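You operate a simulated robot arm through the tools that you are given. There is no shell and no other tool. Be economical: measure what you need, move in short steps, check, and stop when the job is done.

Carry out the task below with a simulated two-armed robot. There is one attempt and no reset: what you move stays moved.

## Task
The plate cooler drips: shut the water, tighten both star nuts to the pack plate's length, then run 15 L/min.
Fine: the milk valve stays shut.

The check looks at the end state, three seconds after you hand in, the way a careful person would. Anything else that was tipped, shoved, dropped, spilled or broken makes it a failure.

## Robot
Two 7-joint arms with fingered hands on one trunk, on a base that drives. Base frame: it is fixed to the floor where the robot stands at the start and does not move with it; the origin is under the middle of the robot, x ahead of it, y to its left, z up. Readings come in mm, rad, newtons and seconds.
The left shoulder is at the start at [70, 162, 1321], the right one opposite. With the tool pointing down near the work surface each hand reaches from about 280 to 800 mm from the robot's upright axis, wherever it stands, measured 20 degrees to its own side. Places, roughly: black star knob [500, -900, 900]; blue star nut [500, -400, 900]; grey valve [500, -700, 900]; milk valve [500, -600, 900]; plate cooler [600, -400, 1000]; red star nut [500, -400, 1200]; water valve [500, -200, 900]. Payload 4 kg a hand.
The TCP of each hand is the grasp point between the finger pads, 26 mm short of the fingertips. In the tool frame z runs along the fingers and y along their closing line. Largest opening 132 mm; the body of the gripper starts 73 mm behind the TCP. The gripper is a hand of 4 fingers: y runs from the thumb to the fingers, the wrist lies at [0, 0, -224] in the tool frame, and closing takes about 1.5 s.
Orientation is told as [roll, pitch, yaw] about the base's x, y, z axes, in that order, counted from this pose: with the fingers straight down and closing along the base's y, the tool's x points along the base's -x, its y along +y and its z along -z.

## Interface
- The arms move only by the tool servo_tool. It takes "left_deltas", "right_deltas" or both (then of equal length, played together; a hand with none holds still); each is a list of rows, each an object of numbers (a shift or turn left out is 0, a gripper value left out holds the last): "dx", "dy", "dz": the shift along the tool's x, y, z in mm; "rx", "ry", "rz": the turn, a rotation vector about the tool's x, y, z in rad; "hand": the closure, from 0 (fully open) to 1 (shut). In form: [{"dx": .., "dy": .., "dz": .., "rx": .., "ry": .., "rz": .., "hand": ..}, ...]. A call has 1 to 8 rows; each row is the pose to reach, as a shift and turn from the pose commanded when the call began, along the tool's axes at that moment. Each row takes 0.2 s and may step no farther than 50 mm and 0.15 rad from the row before; otherwise, or with a gripper value out of range, the whole call is refused. Where a pose cannot be reached the arm comes as near as it can. A force on the tool above 40 N (or 10 N above the force at the start of the call, whichever is more), or a blocked arm, ends the call early, and 0.2 s more pass. The fingers move at their own pace (about 45 mm/s each) and stop on an object; they squeeze with about 24 N. The grip force told is the motor's: it shows also when the fingers shut on nothing. Time passes only in rows, and 0.2 s behind the last, so rows that repeat a pose let the fingers close. It gives the time, the measured TCP pose, the force on the tool (base axes), the opening and the grip force at its end, in the units of the frame above (readings bear some noise), with the torque about the TCP (base axes, N m) and any sound that the robot's microphone picked up.
- Cameras (640 x 400 px; columns grow to the right, rows downward): "scene" is now at [126.5, -34.4, 1565.2]; the picture's right is [-0.46, -0.89, 0.00], its down [-0.47, 0.25, -0.85] and it looks along [0.75, -0.39, -0.53] (base axes); focal length 282 px, centre (320, 200). "left" rides on the left gripper at [-73, 6, -94] in its tool frame; the picture's right is [-0.08, -1.00, 0.00], its down [0.78, -0.06, -0.62] and it looks along [0.62, -0.05, 0.79] (tool axes); focal length 230 px, centre (320, 200). "right" rides on the right gripper at [73, 6, -94] in its tool frame; the picture's right is [-0.08, 1.00, 0.00], its down [-0.78, -0.06, -0.62] and it looks along [-0.61, -0.05, 0.79] (tool axes); focal length 230 px, centre (320, 200). There is no depth. A picture from a camera that has moved, and an enlarged one, comes with that camera's place and axes in the base frame and with its lens. The place of the scene camera against the robot may be out by one fixed shift of up to 18 mm in any direction.
- grab_frame(camera): a new picture of that camera. It takes no simulated time.
- raise_lower(by): slides the trunk up (or, below 0, down) by that many mm; the arms and the scene camera ride with it, the base frame stays. It gives what a move gives, with no picture.
- base_move(legs): drives the robot by 1 to 6 legs, each [ahead, left, turn to the left] in mm, mm and rad, along the robot's own axes; the way and the turn of a leg run together, so that a leg with both is an arc; at most 1500 mm and 3.142 rad a leg. The arms and the cameras ride along, it lands a little off, and it stops where it bumps. It gives what a move gives.
- set_grasp(shape, hand): the hand has 4 fingers and takes this shape, open, in about a second: jaw (thumb against the fingers, like two jaws); tri (thumb and two fingers); tip (a fingertip pinch); poke (one finger out to press); point (the index stretched); flat (the hand flat); cup (the hand cupped); fist (a fist). The gripper value then closes the fingers along that shape, each until it touches; the sizes above hold for jaw. It gives what a move gives, with no picture.
- head_to(pan, tilt): turns the head with the scene camera to pan (to the left, within 1.501 rad either way) and tilt (down, from -0.506 to 1.204), counted from straight ahead of the robot. It gives what a move gives.
- enlarge(camera, box): a new picture of the part [left, top, right, bottom] of that camera's present view, enlarged. It takes no simulated time.
- hand_in(): hands the job in; it is judged then, once.

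Go step by step. Nothing tells you exact positions but the pictures and the camera data: compare them with the known pose of the tool, close in by small moves and look again before you grip or let go. The budget is 120 turns and 108 pictures, counting those below and the enlarged ones. Unless the task says otherwise, let go and move clear before handing in, and close with one line.

The tools are called after "Call:" as a command line: name --argument value ..., lists and objects as JSON in quotes. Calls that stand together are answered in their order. servo_tool: Moves the arms, as the interface text tells. Its arguments: {"type":"object","properties":{"left_deltas":{"type":"array","items":{"type":"object","properties":{"dx":{"type":"number"},"dy":{"type":"number"},"dz":{"type":"number"},"rx":{"type":"number"},"ry":{"type":"number"},"rz":{"type":"number"},"hand":{"type":"number"}}}},"right_deltas":{"type":"array","items":{"type":"object","properties":{"dx":{"type":"number"},"dy":{"type":"number"},"dz":{"type":"number"},"rx":{"type":"number"},"ry":{"type":"number"},"rz":{"type":"number"},"hand":{"type":"number"}}}}},"required":[]} The other tools are called the same way: raise_lower (by) slides the trunk up or down; set_grasp (shape, hand) gives the hand a shape; base_move (legs) drives the base; head_to (pan, tilt) turns the head that bears the scene camera; grab_frame (camera) takes a picture; enlarge (camera, box) takes an enlarged picture of a part of a camera's view; hand_in () hands the job in.

At the start:

```text
t: 0.0
left_ee_pos: [483.0, -4.3, 1370.4]
left_tool_rot: [0.0, 0.0, -0.003]
left_force: [-0.5, -0.1, 0.1]
left_wrist_torque: [0.02, -0.01, 0.0]
left_opening: 131.9
left_finger_force: 0.1
left_shape: jaw
right_ee_pos: [354.2, -498.0, 1334.9]
right_tool_rot: [0.001, 0.0, 0.0]
right_force: [0.8, -0.1, -0.3]
right_wrist_torque: [0.02, 0.02, -0.02]
right_opening: 131.7
right_finger_force: 0.1
right_shape: jaw
trunk travel left (down, up): [-800.0, 140.0]
robot x, y, heading: [-2.0, 0.0, -0.001]
head pan, tilt: [-0.48, 0.56]
```

scene: 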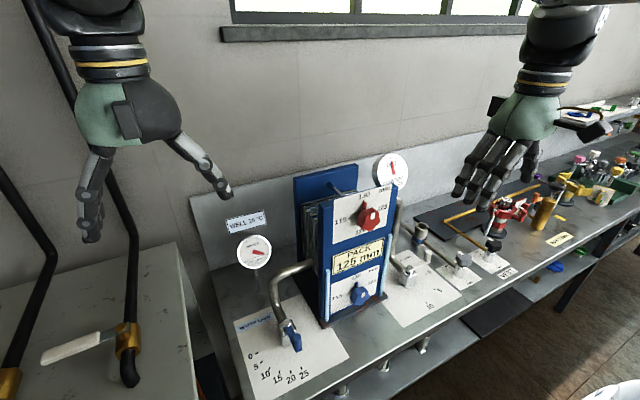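
right: 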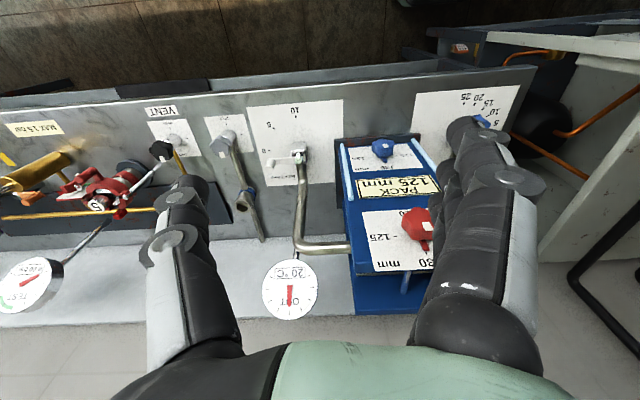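
left: 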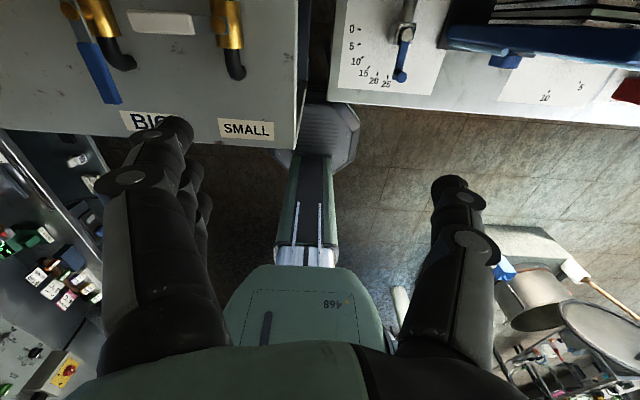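

I see the plate cooler with a red nut above, a blue nut below, and the water valve with its 0–25 scale at left. I'll look closer before I move.

Call:
enlarge --camera "scene" --box '[220, 260, 380, 400]'

Call:
enlarge --camera "scene" --box '[290, 160, 430, 320]'

Call:
enlarge --camera "scene" --box '[380, 170, 540, 320]'

```text
2.86 times, centred on (300, 330) of scene
camera zoom: at [126.5, -34.4, 1565.2], right [-0.46, -0.89, 0.0], down [-0.47, 0.25, -0.85], along [0.75, -0.39, -0.53], focal length 806 px, centre (377, -171)
```

zoom: 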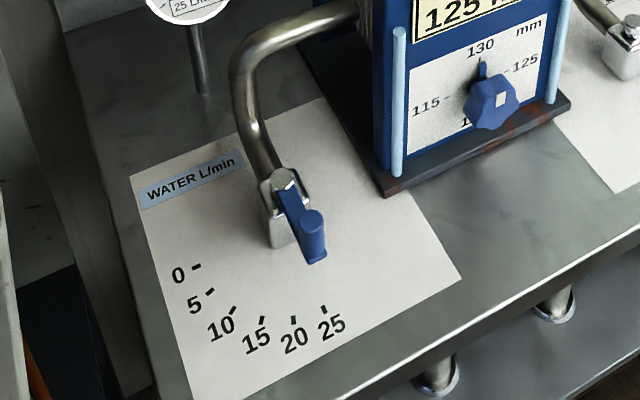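

```text
2.50 times, centred on (360, 240) of scene
camera zoom: at [126.5, -34.4, 1565.2], right [-0.46, -0.89, 0.0], down [-0.47, 0.25, -0.85], along [0.75, -0.39, -0.53], focal length 706 px, centre (220, 100)
```

zoom: 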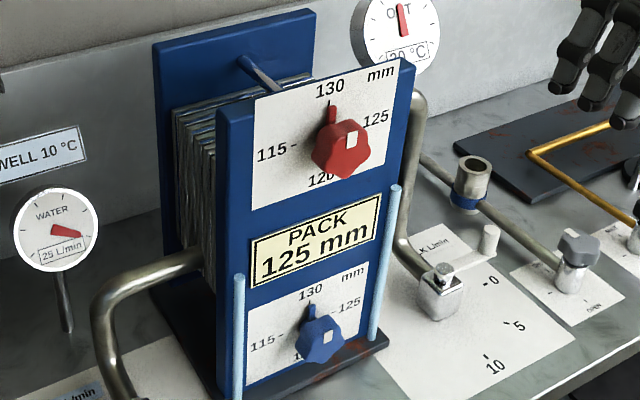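

```text
2.67 times, centred on (460, 245) of scene
camera zoom: at [126.5, -34.4, 1565.2], right [-0.46, -0.89, 0.0], down [-0.47, 0.25, -0.85], along [0.75, -0.39, -0.53], focal length 753 px, centre (-53, 80)
```

zoom: 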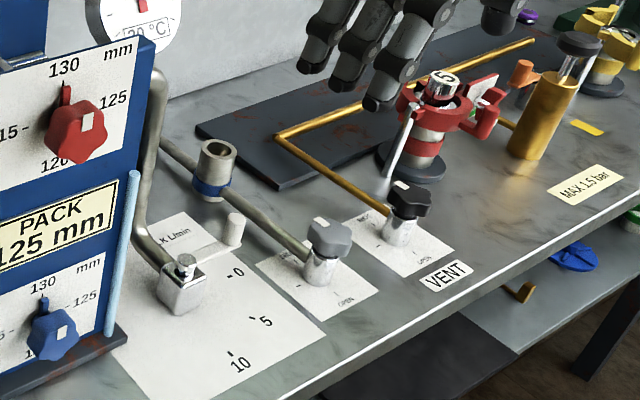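

The red nut comes out near (532,-368,1188) and the blue near (529,-367,939). Both pointers are at 130, so each needs about a quarter turn clockwise. The water lever sits at 25 with its knob near (480,-160,968), and I'll look at that more closely next.

Call:
head_to --pan -0.3 --tilt 0.9

Call:
servo_tool --left_deltas '[{"dy": -40}, {"dy": -80}, {"dy": -80, "dx": 40}, {"dy": -80, "dx": 80}, {"dy": -80, "dx": 110}]'

```text
t: 0.8
left_ee_pos: [484.0, -5.4, 1371.9]
left_tool_rot: [-0.001, 0.001, 0.0]
left_force: [1.0, 0.4, 0.0]
left_wrist_torque: [0.01, -0.03, -0.03]
left_opening: 131.7
left_finger_force: 0.1
left_shape: jaw
right_ee_pos: [354.7, -498.1, 1336.1]
right_tool_rot: [0.001, 0.0, 0.0]
right_force: [0.1, 0.4, -0.6]
right_wrist_torque: [-0.03, 0.05, -0.01]
right_opening: 131.9
right_finger_force: 0.1
right_shape: jaw
trunk travel left (down, up): [-800.0, 140.0]
robot x, y, heading: [-0.9, -3.5, 0.001]
head pan, tilt: [-0.3, 0.901]
```

```text
t: 2.0
left_ee_pos: [373.0, -86.0, 1371.0]
left_tool_rot: [0.002, 0.0, 0.001]
left_force: [0.4, 0.0, 1.0]
left_wrist_torque: [-0.01, 0.01, 0.0]
left_opening: 132.2
left_finger_force: 0.1
left_shape: jaw
right_ee_pos: [354.6, -499.5, 1334.3]
right_tool_rot: [0.002, -0.001, 0.0]
right_force: [0.1, -0.1, -0.8]
right_wrist_torque: [0.01, 0.0, 0.02]
right_opening: 131.7
right_finger_force: 0.2
right_shape: jaw
trunk travel left (down, up): [-800.0, 140.0]
robot x, y, heading: [-0.9, -1.7, -0.002]
head pan, tilt: [-0.3, 0.901]
```

The head and left arm have moved as asked. Now a picture of the water valve.

Call:
grab_frame --camera "scene"

Call:
grab_frame --camera "left"

```text
101 pictures are left
camera scene: at [118.7, -17.0, 1536.9], right [-0.3, -0.96, 0.0], down [-0.75, 0.23, -0.62], along [0.59, -0.18, -0.78], focal length 282 px, centre (320, 200)
```

scene: 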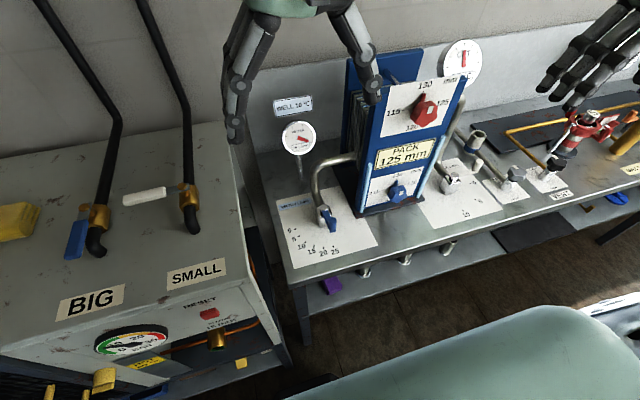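

```text
100 pictures are left
camera left: at [444.5, -79.1, 1464.9], right [0.08, -1.0, 0.0], down [-0.78, -0.06, 0.62], along [-0.61, -0.05, -0.79], focal length 230 px, centre (320, 200)
```

left: 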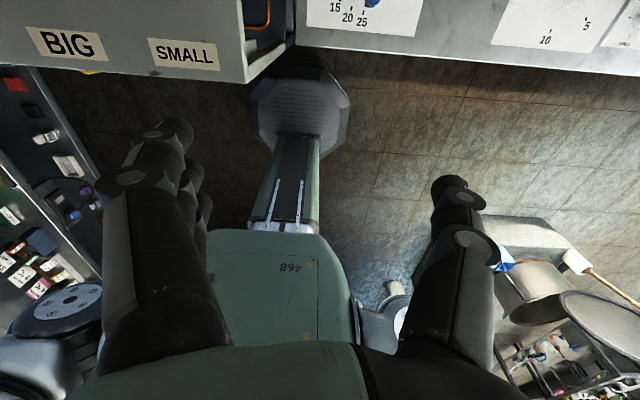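

Call:
enlarge --camera "scene" --box '[265, 175, 385, 270]'

```text
4.21 times, centred on (325, 222) of scene
camera zoom: at [118.7, -17.0, 1536.9], right [-0.3, -0.96, 0.0], down [-0.75, 0.23, -0.62], along [0.59, -0.18, -0.78], focal length 1188 px, centre (299, 105)
```

zoom: 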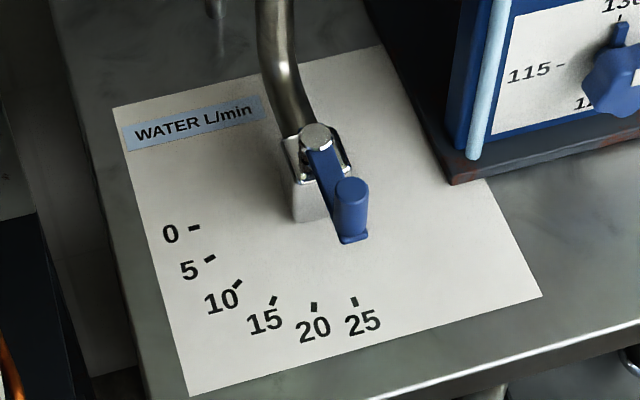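

The lever's pivot is near (553,-161). The 25 direction points towards the robot and 0 points to the left, about 72° clockwise seen from above. I'll bring the left hand above the knob.

Call:
servo_tool --left_deltas '[{"dx": -30, "dy": -20, "dz": 20}, {"dx": -60, "dy": -40, "dz": 50}, {"dx": -85, "dy": -60, "dz": 85}, {"dx": -100, "dy": -73, "dz": 125}, {"dx": -108, "dy": -73, "dz": 170}, {"dx": -108, "dy": -73, "dz": 215}, {"dx": -108, "dy": -73, "dz": 260}, {"dx": -108, "dy": -73, "dz": 300}]'

Call:
grab_frame --camera "left"

Call:
grab_frame --camera "scene"

```text
t: 3.8
left_ee_pos: [483.7, -156.0, 1070.4]
left_tool_rot: [0.006, 0.001, 0.001]
left_force: [0.3, -0.4, 1.0]
left_wrist_torque: [0.0, 0.0, 0.03]
left_opening: 132.2
left_finger_force: 0.0
left_shape: jaw
right_ee_pos: [356.7, -498.4, 1335.1]
right_tool_rot: [-0.001, 0.002, 0.0]
right_force: [0.3, -0.2, 0.1]
right_wrist_torque: [0.02, 0.03, 0.01]
right_opening: 131.5
right_finger_force: 0.1
right_shape: jaw
trunk travel left (down, up): [-800.0, 140.0]
robot x, y, heading: [-1.5, -1.4, 0.004]
head pan, tilt: [-0.3, 0.901]
```

```text
98 pictures are left
camera left: at [555.9, -149.9, 1163.6], right [0.08, -1.0, 0.0], down [-0.78, -0.06, 0.62], along [-0.62, -0.05, -0.79], focal length 230 px, centre (320, 200)
```

left: 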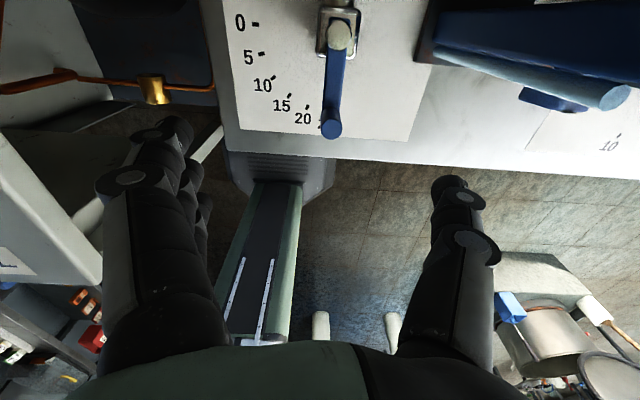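

```text
97 pictures are left
camera scene: at [120.7, -15.4, 1536.8], right [-0.3, -0.96, 0.0], down [-0.75, 0.23, -0.62], along [0.59, -0.18, -0.78], focal length 282 px, centre (320, 200)
```

scene: 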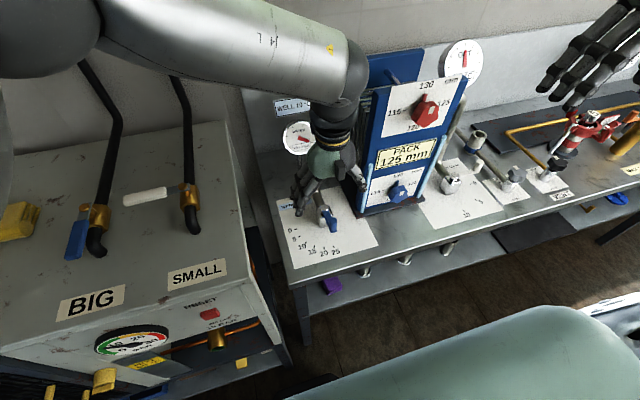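

The knob is at about (480,-166) with its top near z 953. I'll partly close the hand so the thumb clears the cooler, then come down around the knob.

Call:
servo_tool --left_deltas '[{"dx": 2, "dy": -9, "dz": 0, "hand": 0.45}, {"dx": 2, "dy": -9, "dz": 0}, {"dx": 2, "dy": -9, "dz": 20}, {"dx": 2, "dy": -9, "dz": 40}, {"dx": 2, "dy": -9, "dz": 60}, {"dx": 2, "dy": -9, "dz": 80}]'

Call:
grab_frame --camera "left"

Call:
enlarge --camera "scene" --box '[265, 145, 385, 270]'

```text
t: 5.2
left_ee_pos: [478.5, -168.4, 992.2]
left_tool_rot: [0.002, 0.0, -0.002]
left_force: [-0.5, 0.6, 0.0]
left_wrist_torque: [0.01, 0.01, 0.0]
left_opening: 73.2
left_finger_force: 0.2
left_shape: jaw
right_ee_pos: [356.0, -499.2, 1334.1]
right_tool_rot: [-0.001, 0.0, -0.001]
right_force: [-0.3, 0.5, -0.1]
right_wrist_torque: [0.02, 0.0, 0.0]
right_opening: 131.7
right_finger_force: 0.1
right_shape: jaw
trunk travel left (down, up): [-800.0, 140.0]
robot x, y, heading: [0.2, 0.7, -0.003]
head pan, tilt: [-0.3, 0.901]
```

```text
96 pictures are left
camera left: at [550.9, -160.9, 1085.3], right [0.08, -1.0, 0.0], down [-0.78, -0.06, 0.62], along [-0.62, -0.05, -0.79], focal length 230 px, centre (320, 200)
```

left: 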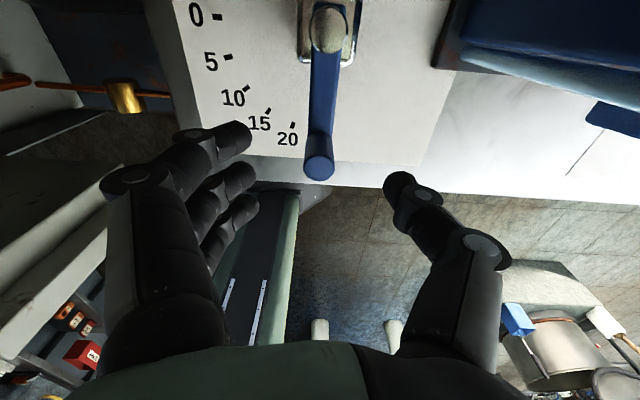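

```text
3.20 times, centred on (325, 208) of scene
camera zoom: at [120.0, -15.6, 1536.9], right [-0.3, -0.96, 0.0], down [-0.75, 0.23, -0.62], along [0.59, -0.18, -0.78], focal length 903 px, centre (304, 176)
```

zoom: 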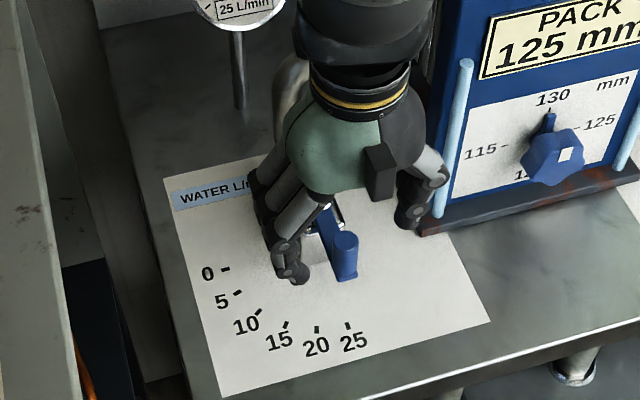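

The knob is centred between the thumb and fingers with its top near z 956. I'll lower and close.

Call:
servo_tool --left_deltas '[{"dx": 0, "dy": 2, "dz": 15}, {"dx": 0, "dy": 2, "dz": 30}, {"dx": 0, "dy": 2, "dz": 42}, {"dx": 0, "dy": 2, "dz": 42}, {"dy": 2, "dz": 42, "hand": 0.7}, {"dy": 2, "dz": 42, "hand": 0.8}, {"dy": 2, "dz": 42, "hand": 0.85}, {"dy": 2, "dz": 42, "hand": 0.9}]'

Call:
grab_frame --camera "left"

Call:
enlarge --camera "scene" --box '[265, 145, 385, 270]'

```text
t: 7.0
left_ee_pos: [479.8, -165.3, 952.3]
left_tool_rot: [-0.001, -0.002, 0.001]
left_force: [0.4, -0.3, 1.3]
left_wrist_torque: [-0.01, 0.0, 0.02]
left_opening: 11.3
left_finger_force: 0.1
left_shape: jaw
right_ee_pos: [354.3, -499.0, 1335.2]
right_tool_rot: [0.0, -0.001, -0.001]
right_force: [-0.2, -1.3, 0.7]
right_wrist_torque: [-0.05, 0.0, -0.05]
right_opening: 131.9
right_finger_force: 0.0
right_shape: jaw
trunk travel left (down, up): [-800.0, 140.0]
robot x, y, heading: [1.0, -3.1, 0.001]
head pan, tilt: [-0.3, 0.901]
```

```text
94 pictures are left
camera left: at [552.0, -158.5, 1044.8], right [0.08, -1.0, 0.0], down [-0.78, -0.06, 0.62], along [-0.61, -0.05, -0.79], focal length 230 px, centre (320, 200)
```

left: 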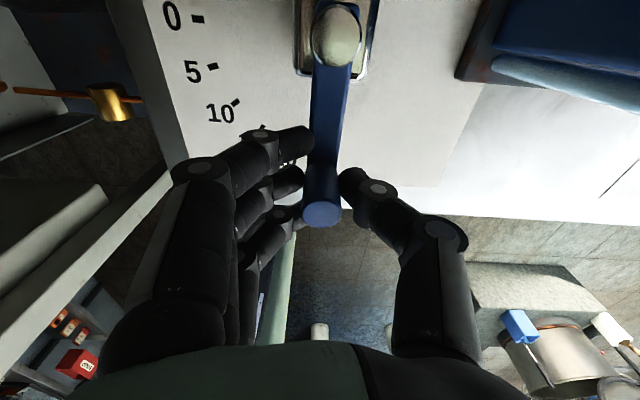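

```text
3.20 times, centred on (325, 208) of scene
camera zoom: at [119.1, -15.4, 1536.9], right [-0.3, -0.96, 0.0], down [-0.75, 0.23, -0.62], along [0.59, -0.18, -0.78], focal length 903 px, centre (304, 176)
```

zoom: 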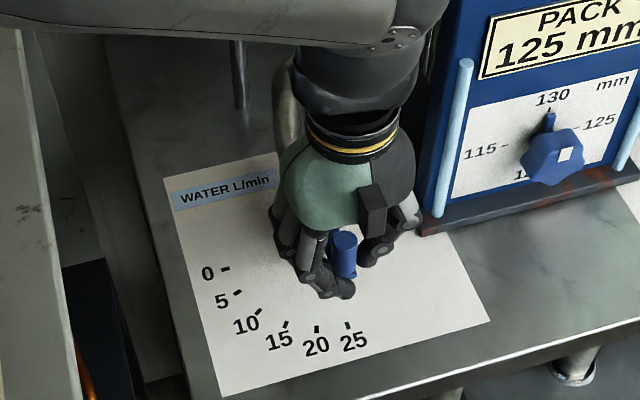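

The peg is between the thumb and fingers. I'll finish closing.

Call:
servo_tool --left_deltas '[{"hand": 1.0}, {"hand": 1.0}, {"hand": 1.0}]'

Call:
grab_frame --camera "left"

```text
t: 7.8
left_ee_pos: [480.0, -164.1, 951.7]
left_tool_rot: [0.001, 0.0, 0.003]
left_force: [0.1, 1.7, 3.4]
left_wrist_torque: [0.34, -0.24, 0.16]
left_opening: 7.4
left_finger_force: 23.9
left_shape: jaw
right_ee_pos: [354.5, -499.1, 1336.2]
right_tool_rot: [-0.001, -0.001, 0.0]
right_force: [-0.8, 1.1, -0.3]
right_wrist_torque: [0.01, 0.0, 0.0]
right_opening: 131.8
right_finger_force: 0.1
right_shape: jaw
trunk travel left (down, up): [-800.0, 140.0]
robot x, y, heading: [1.2, 0.1, 0.001]
head pan, tilt: [-0.3, 0.901]
```

```text
92 pictures are left
camera left: at [552.2, -157.7, 1045.0], right [0.08, -1.0, 0.0], down [-0.79, -0.06, 0.62], along [-0.61, -0.05, -0.79], focal length 230 px, centre (320, 200)
```

left: 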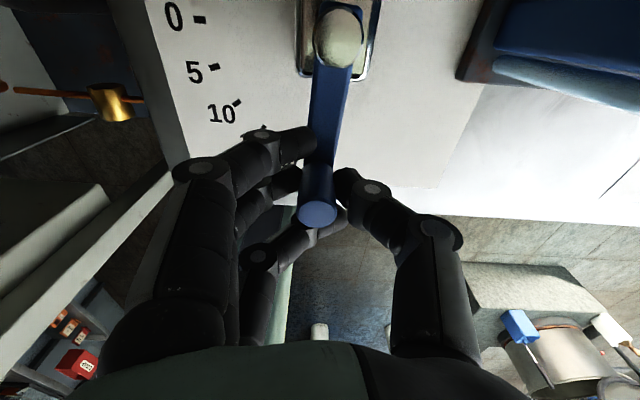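

The peg is gripped. The left camera puts the pivot at (547,-167), with 0 straight to the left, 90° from the x axis, and about 17° per 5 L/min. I'll swing the lever clockwise along its arc.

Call:
servo_tool --left_deltas '[{"dx": -1, "dy": 9.3, "rz": 0.14}, {"dx": -3.2, "dy": 18.4, "rz": 0.28}, {"dx": -6.7, "dy": 27.1, "rz": 0.42}, {"dx": -11.3, "dy": 35.3, "rz": 0.56}, {"dx": -17.1, "dy": 42.7, "rz": 0.7}, {"dx": -23.8, "dy": 49.2, "rz": 0.84}, {"dx": -31.3, "dy": 54.7, "rz": 0.98}, {"dx": -39.6, "dy": 59.2, "rz": 1.12}]'

Call:
enlarge --camera "scene" --box '[245, 105, 385, 270]'

Call:
grab_frame --camera "left"

```text
t: 9.6
left_ee_pos: [519.8, -105.4, 950.4]
left_tool_rot: [0.002, -0.001, -1.122]
left_force: [1.5, 1.7, 15.2]
left_wrist_torque: [-0.15, -0.48, 0.24]
left_opening: 7.8
left_finger_force: 23.7
left_shape: jaw
right_ee_pos: [353.5, -497.3, 1336.2]
right_tool_rot: [0.001, -0.002, 0.0]
right_force: [0.4, -0.2, 0.5]
right_wrist_torque: [0.0, 0.01, -0.03]
right_opening: 131.8
right_finger_force: 0.0
right_shape: jaw
trunk travel left (down, up): [-800.0, 140.0]
robot x, y, heading: [1.3, 3.7, 0.001]
head pan, tilt: [-0.3, 0.901]
```

```text
2.42 times, centred on (315, 188) of scene
camera zoom: at [117.7, -14.5, 1537.1], right [-0.3, -0.96, 0.0], down [-0.75, 0.23, -0.62], along [0.59, -0.18, -0.78], focal length 684 px, centre (332, 230)
```

zoom: 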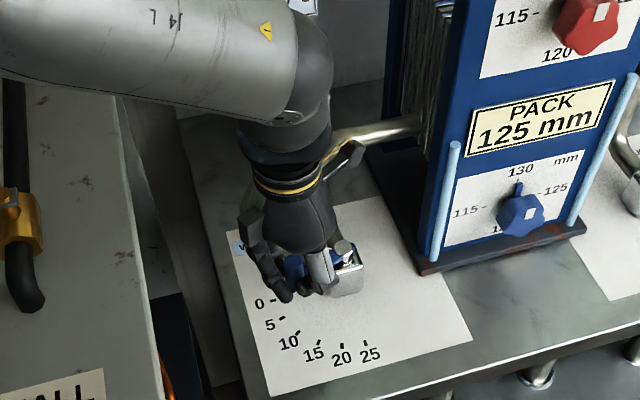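

```text
90 pictures are left
camera left: at [555.4, -167.4, 1044.7], right [-0.86, -0.5, 0.0], down [-0.4, 0.68, 0.62], along [-0.31, 0.53, -0.79], focal length 230 px, centre (320, 200)
```

left: 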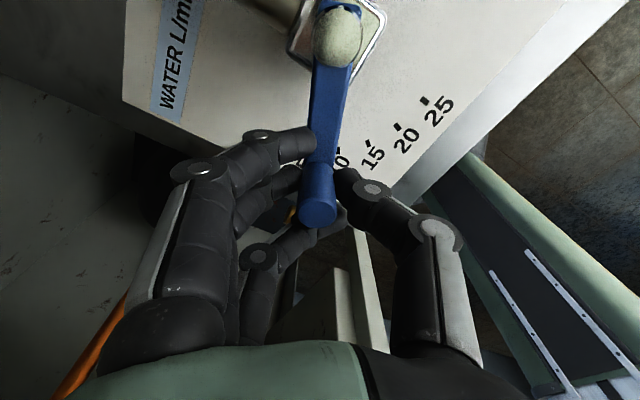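

The lever is following and now sits a little past 10, around 7. I'll continue to 0.

Call:
servo_tool --left_deltas '[{"dx": -0.7, "dy": 9.3, "rz": 0.14}, {"dx": -2.6, "dy": 18.5, "rz": 0.28}, {"dx": -5.8, "dy": 27.3, "rz": 0.42}, {"dx": -6.4, "dy": 28.8, "rz": 0.44}, {"dx": -6.4, "dy": 28.8, "rz": 0.44}]'

Call:
grab_frame --camera "left"

Call:
grab_frame --camera "scene"

```text
t: 10.8
left_ee_pos: [546.2, -98.4, 951.2]
left_tool_rot: [-0.001, -0.001, -1.561]
left_force: [-4.1, -0.2, 9.6]
left_wrist_torque: [-0.29, -0.23, 0.3]
left_opening: 7.7
left_finger_force: 24.1
left_shape: jaw
right_ee_pos: [352.6, -499.2, 1335.5]
right_tool_rot: [0.0, -0.002, 0.001]
right_force: [-0.4, 0.1, 0.7]
right_wrist_torque: [-0.01, 0.02, -0.04]
right_opening: 131.7
right_finger_force: 0.0
right_shape: jaw
trunk travel left (down, up): [-800.0, 140.0]
robot x, y, heading: [1.5, -3.8, -0.0]
head pan, tilt: [-0.3, 0.901]
```

```text
89 pictures are left
camera left: at [551.8, -170.9, 1044.7], right [-1.0, -0.09, 0.0], down [-0.07, 0.78, 0.62], along [-0.05, 0.61, -0.79], focal length 230 px, centre (320, 200)
```

left: 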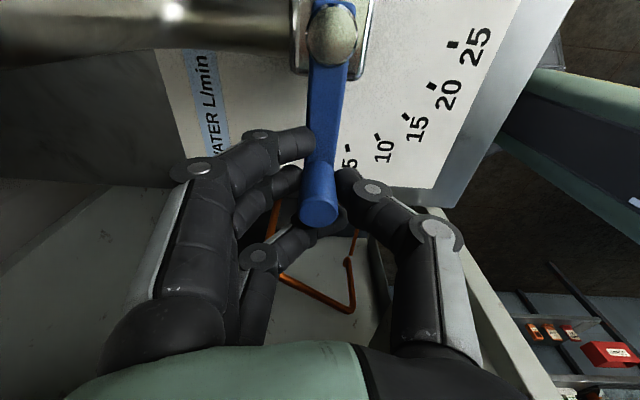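

```text
88 pictures are left
camera scene: at [117.0, -15.1, 1537.1], right [-0.3, -0.96, 0.0], down [-0.75, 0.23, -0.62], along [0.59, -0.18, -0.78], focal length 282 px, centre (320, 200)
```

scene: 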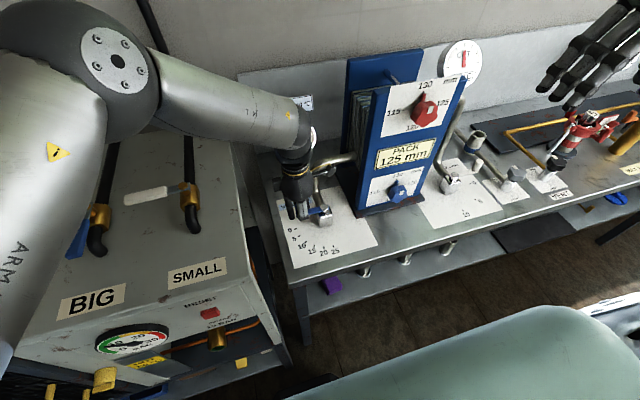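

The lever looks to be at about 0. I'll release and raise the hand to check it and the gauge.

Call:
servo_tool --left_deltas '[{"hand": 0.6}, {"hand": 0.5}, {"hand": 0.45}, {"dz": -30}, {"dz": -70}, {"dz": -110}, {"dz": -150}, {"dz": -190}]'

Call:
grab_frame --camera "left"

Call:
enlarge --camera "scene" --box '[245, 105, 385, 270]'

```text
t: 12.6
left_ee_pos: [550.0, -94.5, 1140.2]
left_tool_rot: [-0.004, -0.003, -1.553]
left_force: [1.1, 0.1, 0.2]
left_wrist_torque: [0.0, 0.0, -0.02]
left_opening: 71.7
left_finger_force: 0.2
left_shape: jaw
right_ee_pos: [354.6, -498.7, 1335.9]
right_tool_rot: [0.0, 0.0, 0.0]
right_force: [-0.4, 0.3, -0.4]
right_wrist_torque: [0.0, -0.01, -0.01]
right_opening: 131.8
right_finger_force: 0.0
right_shape: jaw
trunk travel left (down, up): [-800.0, 140.0]
robot x, y, heading: [-0.9, 0.0, -0.001]
head pan, tilt: [-0.3, 0.901]
```

```text
87 pictures are left
camera left: at [556.7, -166.8, 1233.3], right [-1.0, -0.09, 0.0], down [-0.07, 0.79, 0.61], along [-0.06, 0.61, -0.79], focal length 230 px, centre (320, 200)
```

left: 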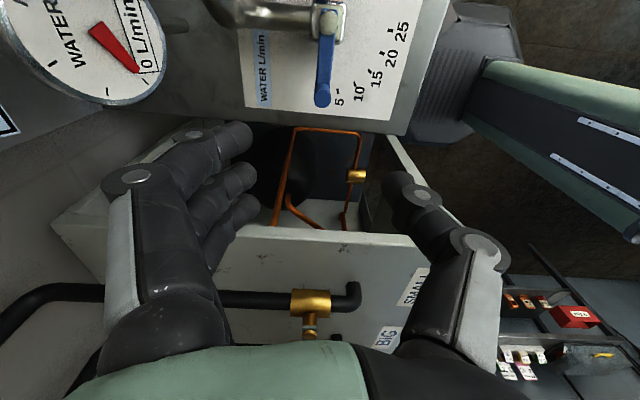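

```text
2.42 times, centred on (315, 188) of scene
camera zoom: at [118.3, -14.6, 1536.9], right [-0.3, -0.96, 0.0], down [-0.75, 0.23, -0.62], along [0.59, -0.18, -0.78], focal length 684 px, centre (332, 230)
```

zoom: 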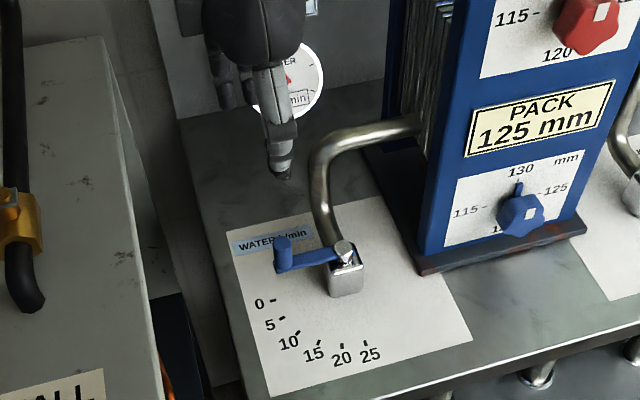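

The lever lies at the 0 direction. I'll draw the left hand back and look at the gauge to confirm.

Call:
servo_tool --left_deltas '[{"dz": -40}, {"dz": -80}, {"dz": -110, "dy": -40, "dx": 10}, {"dz": -110, "dy": -85, "dx": 30}, {"dz": -110, "dy": -130, "dx": 60}, {"dz": -110, "dy": -160, "dx": 95}, {"dz": -110, "dy": -160, "dx": 140}, {"dz": -110, "dy": -160, "dx": 180, "hand": 0}]'

Call:
enlarge --camera "scene" --box '[245, 105, 385, 270]'

Call:
enlarge --camera "scene" --box '[340, 60, 500, 220]'

```text
refused: row 3 steps farther than a row can; nothing moved
```

```text
2.42 times, centred on (315, 188) of scene
camera zoom: at [118.3, -14.6, 1536.9], right [-0.3, -0.96, 0.0], down [-0.75, 0.23, -0.62], along [0.59, -0.18, -0.78], focal length 684 px, centre (332, 230)
```

zoom: 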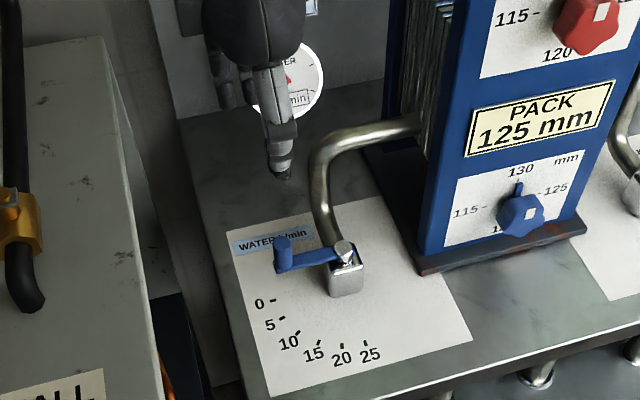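

```text
2.50 times, centred on (420, 140) of scene
camera zoom: at [118.3, -14.6, 1536.9], right [-0.3, -0.96, 0.0], down [-0.75, 0.23, -0.62], along [0.59, -0.18, -0.78], focal length 706 px, centre (70, 350)
```

zoom: 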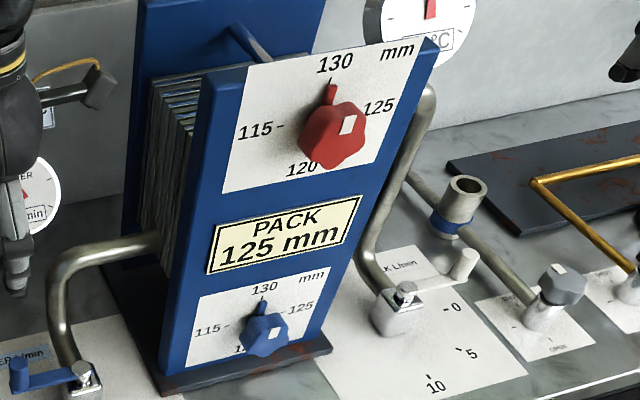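

The gauge pointer and lever agree on 0. I'll draw the left hand back in smaller steps and at the same time start pitching the right hand forward.

Call:
servo_tool --left_deltas '[{"dz": -40}, {"dz": -80}, {"dz": -100, "dy": -30}, {"dz": -105, "dy": -70, "dx": 15}, {"dz": -110, "dy": -110, "dx": 40}, {"dz": -110, "dy": -140, "dx": 75}, {"dz": -110, "dy": -150, "dx": 120}, {"dz": -110, "dy": -150, "dx": 165, "hand": 0}]' --right_deltas '[{"ry": -0.14}, {"ry": -0.28}, {"ry": -0.42}, {"ry": -0.56}, {"ry": -0.7}, {"ry": -0.84}, {"ry": -0.98}, {"ry": -1.12}]'

Call:
grab_frame --camera "scene"

Call:
enlarge --camera "scene" --box '[265, 105, 345, 235]'

```text
t: 14.4
left_ee_pos: [397.0, 68.5, 1248.9]
left_tool_rot: [0.001, -0.003, -1.562]
left_force: [0.1, 0.4, -0.3]
left_wrist_torque: [0.0, -0.01, 0.0]
left_opening: 106.1
left_finger_force: 0.0
left_shape: jaw
right_ee_pos: [355.3, -495.3, 1338.0]
right_tool_rot: [-0.005, -1.123, 0.005]
right_force: [0.5, 0.4, 0.0]
right_wrist_torque: [0.01, 0.05, -0.04]
right_opening: 131.9
right_finger_force: 0.1
right_shape: jaw
trunk travel left (down, up): [-800.0, 140.0]
robot x, y, heading: [0.7, 3.0, 0.002]
head pan, tilt: [-0.3, 0.901]
```

```text
83 pictures are left
camera scene: at [118.1, -11.7, 1537.1], right [-0.3, -0.96, 0.0], down [-0.75, 0.23, -0.62], along [0.59, -0.19, -0.78], focal length 282 px, centre (320, 200)
```

scene: 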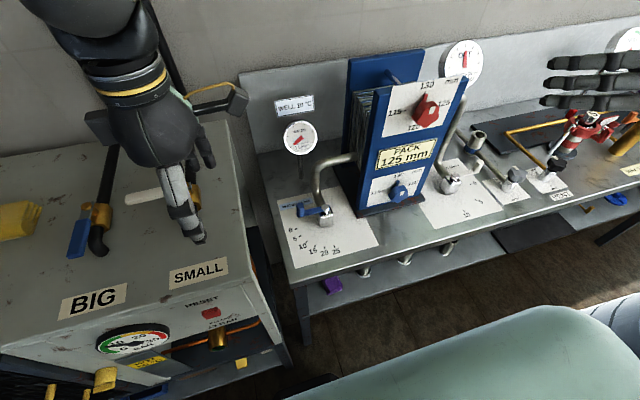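

```text
3.08 times, centred on (305, 170) of scene
camera zoom: at [118.1, -11.7, 1537.1], right [-0.3, -0.96, 0.0], down [-0.75, 0.23, -0.62], along [0.59, -0.19, -0.78], focal length 868 px, centre (366, 292)
```

zoom: 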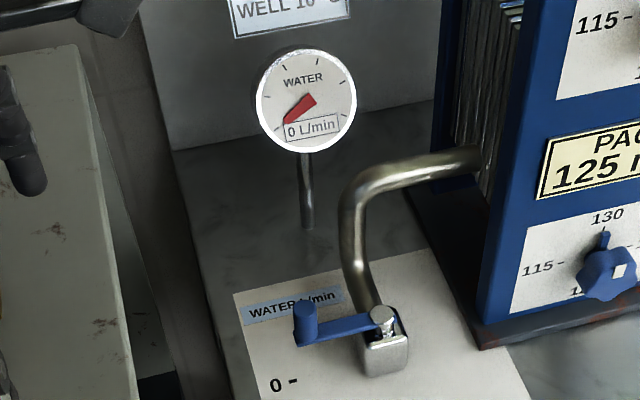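

Water reads 0 L/min. I'll finish turning the right hand to point forward.

Call:
servo_tool --right_deltas '[{"ry": -0.14}, {"ry": -0.28}, {"ry": -0.42}, {"ry": -0.45}]'

Call:
head_to --pan -0.5 --tilt 0.6

Call:
grab_frame --camera "right"

Call:
grab_frame --camera "scene"

```text
t: 15.4
left_ee_pos: [397.5, 64.8, 1248.6]
left_tool_rot: [-0.001, 0.0, -1.56]
left_force: [0.4, -0.7, 0.3]
left_wrist_torque: [0.0, -0.06, -0.01]
left_opening: 131.8
left_finger_force: 0.1
left_shape: jaw
right_ee_pos: [356.0, -502.8, 1318.4]
right_tool_rot: [-0.023, -1.513, 0.027]
right_force: [-0.6, 0.7, 4.9]
right_wrist_torque: [0.03, 0.4, 0.0]
right_opening: 132.0
right_finger_force: 0.0
right_shape: jaw
right hand out of reach, approached as far as the arm can: row 2, 3, 4
trunk travel left (down, up): [-800.0, 140.0]
robot x, y, heading: [1.1, -2.8, -0.001]
head pan, tilt: [-0.3, 0.901]
```

```text
t: 16.2
left_ee_pos: [399.7, 65.9, 1248.2]
left_tool_rot: [0.0, -0.001, -1.559]
left_force: [-0.2, -0.1, 0.8]
left_wrist_torque: [0.01, -0.03, 0.01]
left_opening: 131.9
left_finger_force: 0.0
left_shape: jaw
right_ee_pos: [356.7, -501.8, 1315.9]
right_tool_rot: [0.001, -1.504, 0.002]
right_force: [0.3, 0.4, 0.2]
right_wrist_torque: [-0.02, 0.01, -0.01]
right_opening: 132.0
right_finger_force: 0.0
right_shape: jaw
trunk travel left (down, up): [-800.0, 140.0]
robot x, y, heading: [-1.6, 1.2, -0.002]
head pan, tilt: [-0.499, 0.6]
```

```text
81 pictures are left
camera right: at [258.5, -498.2, 1249.4], right [0.0, 1.0, 0.08], down [-0.56, -0.06, 0.82], along [0.83, -0.05, 0.56], focal length 230 px, centre (320, 200)
```

right: 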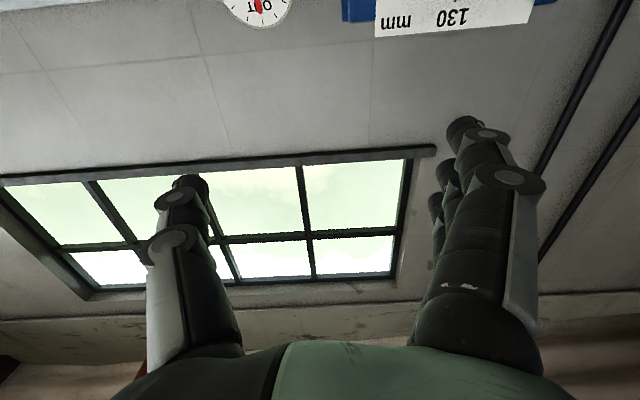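

```text
80 pictures are left
camera scene: at [125.3, -34.8, 1561.6], right [-0.48, -0.88, 0.0], down [-0.5, 0.27, -0.82], along [0.72, -0.39, -0.57], focal length 282 px, centre (320, 200)
```

scene: 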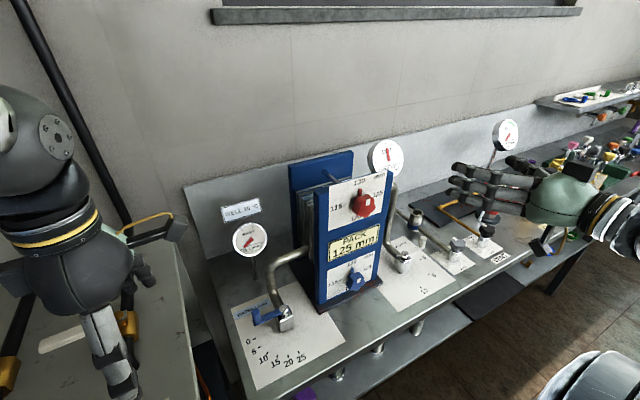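

The forward pitch hit a reach limit while the hand was so close to the shoulder. I'll bring the hand in front of the red nut, well short of it, and look again.

Call:
servo_tool --right_deltas '[{"dx": 24, "dy": 27, "dz": 14}, {"dx": 48, "dy": 54, "dz": 28}, {"dx": 72, "dy": 81, "dz": 42}, {"dx": 96, "dy": 108, "dz": 56}, {"dx": 118, "dy": 134, "dz": 70}]'

Call:
grab_frame --camera "right"

Call:
grab_frame --camera "scene"

```text
t: 17.4
left_ee_pos: [400.8, 65.5, 1247.2]
left_tool_rot: [0.0, 0.001, -1.56]
left_force: [0.3, 0.5, 0.7]
left_wrist_torque: [0.01, 0.01, -0.04]
left_opening: 131.6
left_finger_force: 0.0
left_shape: jaw
right_ee_pos: [463.7, -411.8, 1186.2]
right_tool_rot: [-0.679, -1.569, 0.679]
right_force: [0.9, 0.0, -0.7]
right_wrist_torque: [0.01, -0.02, -0.02]
right_opening: 131.8
right_finger_force: 0.0
right_shape: jaw
right hand out of reach, approached as far as the arm can: row 1, 2, 3, 4, 5
trunk travel left (down, up): [-800.0, 140.0]
robot x, y, heading: [1.7, -0.3, 0.0]
head pan, tilt: [-0.499, 0.6]
```

```text
79 pictures are left
camera right: at [370.7, -408.0, 1111.3], right [0.0, 1.0, 0.08], down [-0.62, -0.06, 0.79], along [0.79, -0.05, 0.61], focal length 230 px, centre (320, 200)
```

right: 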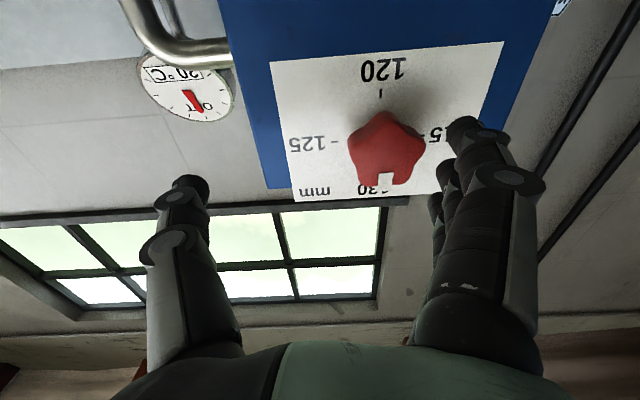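

```text
78 pictures are left
camera scene: at [127.3, -35.0, 1561.5], right [-0.48, -0.88, 0.0], down [-0.5, 0.27, -0.82], along [0.72, -0.4, -0.57], focal length 282 px, centre (320, 200)
```

scene: 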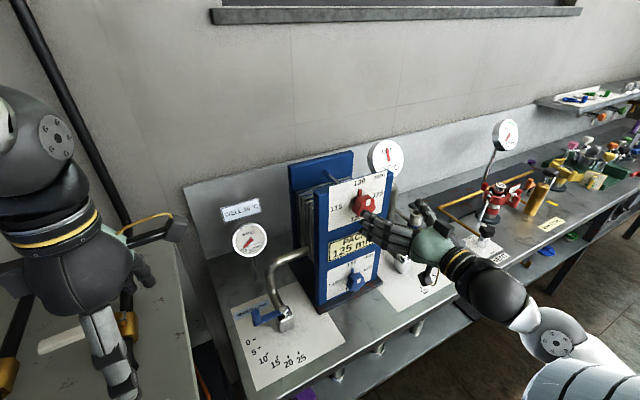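

The right hand points forward but stands too close to the body to reach properly. I'll back the base up 180 mm so the arm has room.

Call:
base_move --legs '[[-180, 0, 0]]'

Call:
grab_frame --camera "right"

```text
t: 18.9
left_ee_pos: [220.7, 65.4, 1247.4]
left_tool_rot: [-0.005, 0.0, -1.558]
left_force: [0.4, 0.7, -0.2]
left_wrist_torque: [-0.01, 0.01, 0.01]
left_opening: 131.9
left_finger_force: 0.0
left_shape: jaw
right_ee_pos: [286.9, -410.5, 1184.2]
right_tool_rot: [0.05, -1.569, -0.045]
right_force: [0.7, -0.1, 0.5]
right_wrist_torque: [0.0, 0.0, 0.02]
right_opening: 131.8
right_finger_force: 0.0
right_shape: jaw
trunk travel left (down, up): [-800.0, 140.0]
robot x, y, heading: [-179.0, -0.2, 0.003]
head pan, tilt: [-0.499, 0.6]
```

```text
77 pictures are left
camera right: at [192.6, -407.3, 1111.3], right [0.0, 1.0, 0.08], down [-0.61, -0.06, 0.79], along [0.79, -0.04, 0.61], focal length 230 px, centre (320, 200)
```

right: 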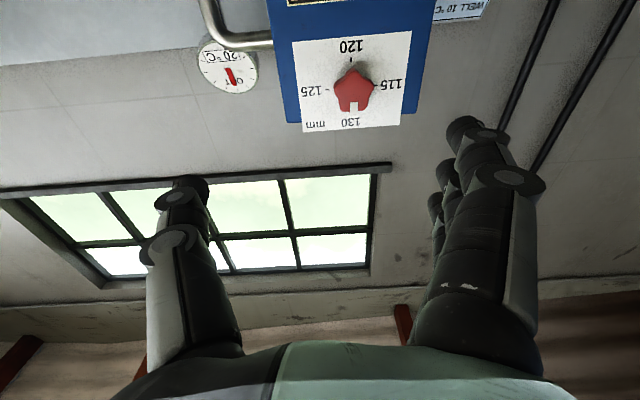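

The red knob's face triangulates to (518,-368,1184), about 56 mm across. I'll line the hand up on its axis and move closer.

Call:
servo_tool --right_deltas '[{"dy": 10, "dz": 35}, {"dy": 20, "dz": 70}, {"dy": 32, "dz": 110}, {"dy": 43, "dz": 150}]'

Call:
grab_frame --camera "right"

Call:
grab_frame --camera "scene"

```text
t: 19.9
left_ee_pos: [220.7, 64.9, 1247.3]
left_tool_rot: [0.0, 0.0, -1.558]
left_force: [0.4, 0.6, 0.0]
left_wrist_torque: [0.02, -0.01, 0.01]
left_opening: 132.0
left_finger_force: 0.0
left_shape: jaw
right_ee_pos: [374.3, -418.1, 1219.0]
right_tool_rot: [0.035, -1.568, -0.03]
right_force: [1.1, 0.0, 0.0]
right_wrist_torque: [-0.02, 0.03, 0.03]
right_opening: 131.9
right_finger_force: 0.2
right_shape: jaw
right hand out of reach, approached as far as the arm can: row 2, 3, 4
trunk travel left (down, up): [-800.0, 140.0]
robot x, y, heading: [-180.2, -0.1, 0.003]
head pan, tilt: [-0.499, 0.6]
```

```text
76 pictures are left
camera right: at [280.1, -414.7, 1145.1], right [0.0, 1.0, 0.08], down [-0.61, -0.06, 0.79], along [0.79, -0.04, 0.61], focal length 230 px, centre (320, 200)
```

right: 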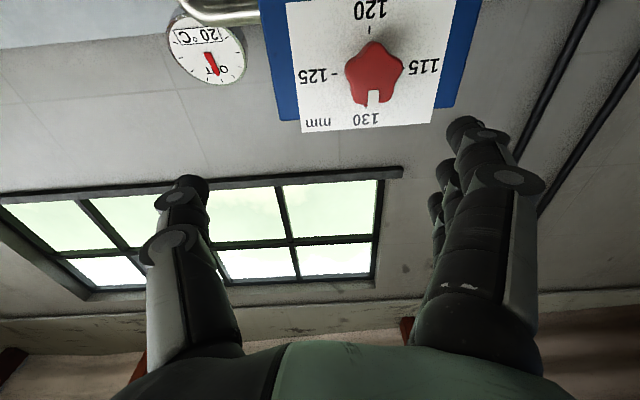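

```text
75 pictures are left
camera scene: at [-52.9, -35.4, 1561.5], right [-0.48, -0.88, 0.0], down [-0.5, 0.27, -0.82], along [0.72, -0.39, -0.57], focal length 282 px, centre (320, 200)
```

scene: 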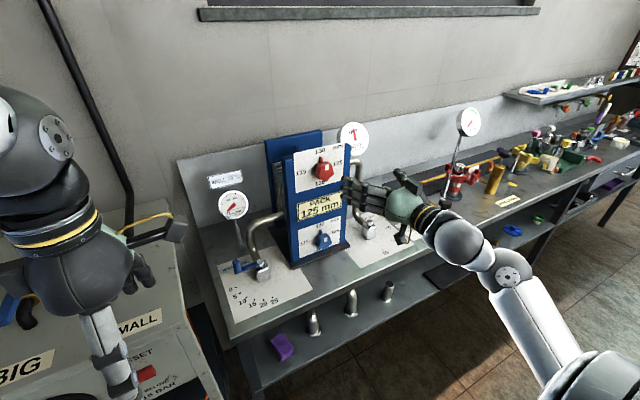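

The arm reaches its limit with the thumb on the right, and a clockwise turn would make that worse. I'll roll the hand counter-clockwise so the thumb starts upper-left and ends upper-right.

Call:
servo_tool --right_deltas '[{"rz": -0.14}, {"rz": -0.28}, {"rz": -0.42}, {"rz": -0.56}, {"rz": -0.7}, {"rz": -0.84}, {"rz": -0.98}, {"rz": -1.12}]'

Call:
servo_tool --right_deltas '[{"rz": -0.14}, {"rz": -0.28}, {"rz": -0.42}, {"rz": -0.56}, {"rz": -0.7}, {"rz": -0.84}, {"rz": -0.98}, {"rz": -1.12}]'

Call:
grab_frame --camera "right"

Call:
grab_frame --camera "scene"

```text
t: 21.7
left_ee_pos: [219.3, 66.0, 1247.6]
left_tool_rot: [-0.001, -0.001, -1.556]
left_force: [0.3, -0.3, 0.6]
left_wrist_torque: [0.01, 0.01, -0.01]
left_opening: 131.8
left_finger_force: 0.1
left_shape: jaw
right_ee_pos: [373.5, -418.4, 1217.3]
right_tool_rot: [-1.57, -0.448, 1.575]
right_force: [0.3, -0.9, 0.0]
right_wrist_torque: [0.01, -0.01, 0.0]
right_opening: 132.1
right_finger_force: 0.0
right_shape: jaw
trunk travel left (down, up): [-800.0, 140.0]
robot x, y, heading: [-178.7, 0.6, 0.002]
head pan, tilt: [-0.499, 0.6]
```

```text
t: 23.5
left_ee_pos: [218.3, 66.9, 1247.8]
left_tool_rot: [0.0, 0.0, -1.556]
left_force: [0.1, -0.3, 0.7]
left_wrist_torque: [-0.02, -0.02, 0.0]
left_opening: 131.7
left_finger_force: 0.0
left_shape: jaw
right_ee_pos: [372.0, -418.8, 1218.9]
right_tool_rot: [-1.568, 0.674, 1.579]
right_force: [-0.8, -0.5, 0.1]
right_wrist_torque: [0.05, 0.04, -0.01]
right_opening: 132.0
right_finger_force: 0.0
right_shape: jaw
trunk travel left (down, up): [-800.0, 140.0]
robot x, y, heading: [-174.8, 0.4, 0.001]
head pan, tilt: [-0.499, 0.6]
```

```text
74 pictures are left
camera right: at [279.3, -481.2, 1259.4], right [0.0, -0.56, -0.83], down [-0.62, 0.65, -0.44], along [0.78, 0.52, -0.35], focal length 230 px, centre (320, 200)
```

right: 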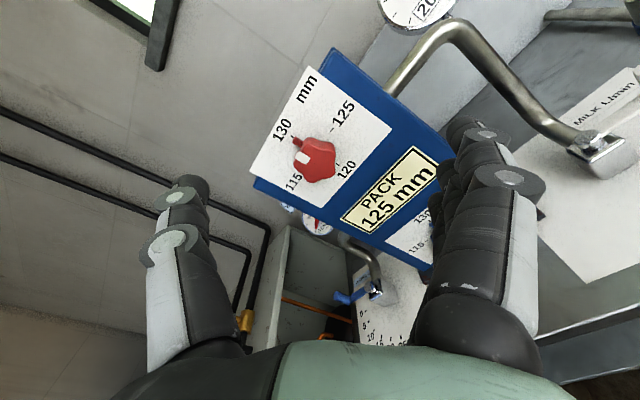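

```text
73 pictures are left
camera scene: at [-54.9, -35.1, 1561.7], right [-0.48, -0.88, 0.0], down [-0.5, 0.27, -0.83], along [0.73, -0.39, -0.57], focal length 282 px, centre (320, 200)
```

scene: 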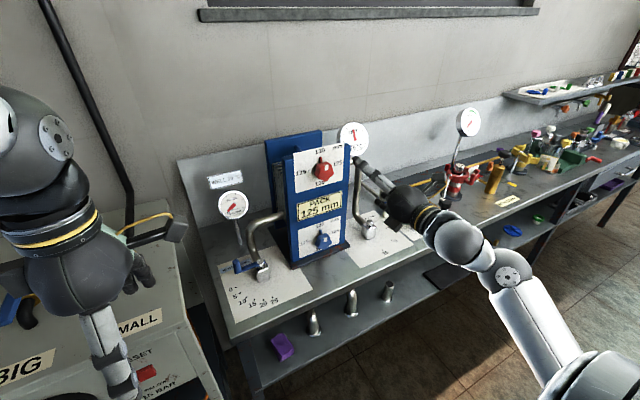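

The roll went through freely. The knob centre now averages (518,-368,1187), and I'll align the hand on its axis about 40 mm short.

Call:
servo_tool --right_deltas '[{"dx": -20, "dy": -2, "dz": 20}, {"dx": -40, "dy": -5, "dz": 40}, {"dx": -58.8, "dy": -7, "dz": 60}, {"dx": -58.8, "dy": -7, "dz": 80}]'

Call:
grab_frame --camera "right"

Call:
enlarge --camera "scene" --box '[260, 110, 420, 280]'

```text
t: 24.5
left_ee_pos: [220.2, 66.5, 1248.5]
left_tool_rot: [-0.002, 0.0, -1.555]
left_force: [0.5, 0.1, -0.3]
left_wrist_torque: [0.01, 0.0, -0.01]
left_opening: 131.6
left_finger_force: 0.0
left_shape: jaw
right_ee_pos: [380.6, -421.8, 1223.1]
right_tool_rot: [-1.569, 0.668, 1.578]
right_force: [-0.1, 0.3, -0.2]
right_wrist_torque: [-0.05, 0.02, 0.02]
right_opening: 132.0
right_finger_force: 0.1
right_shape: jaw
right hand out of reach, approached as far as the arm can: row 1, 2, 3, 4
trunk travel left (down, up): [-800.0, 140.0]
robot x, y, heading: [-184.5, 3.3, 0.001]
head pan, tilt: [-0.499, 0.6]
```

```text
72 pictures are left
camera right: at [286.8, -485.1, 1263.4], right [0.0, -0.56, -0.83], down [-0.62, 0.65, -0.44], along [0.78, 0.52, -0.34], focal length 230 px, centre (320, 200)
```

right: 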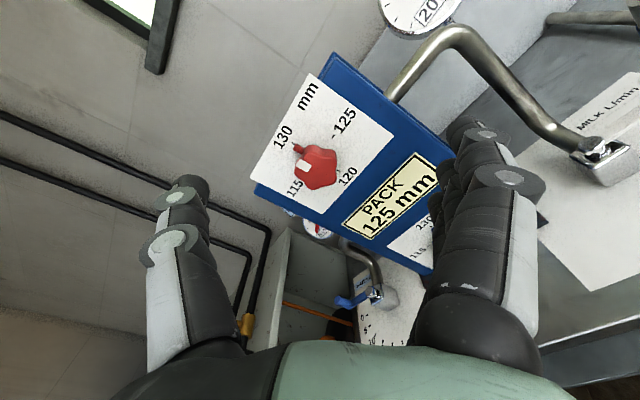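

```text
2.35 times, centred on (340, 195) of scene
camera zoom: at [-54.1, -35.2, 1561.6], right [-0.48, -0.88, 0.0], down [-0.5, 0.27, -0.82], along [0.73, -0.39, -0.57], focal length 664 px, centre (273, 212)
```

zoom: 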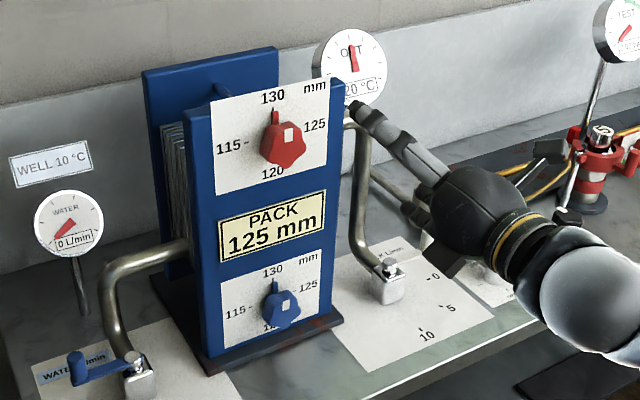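

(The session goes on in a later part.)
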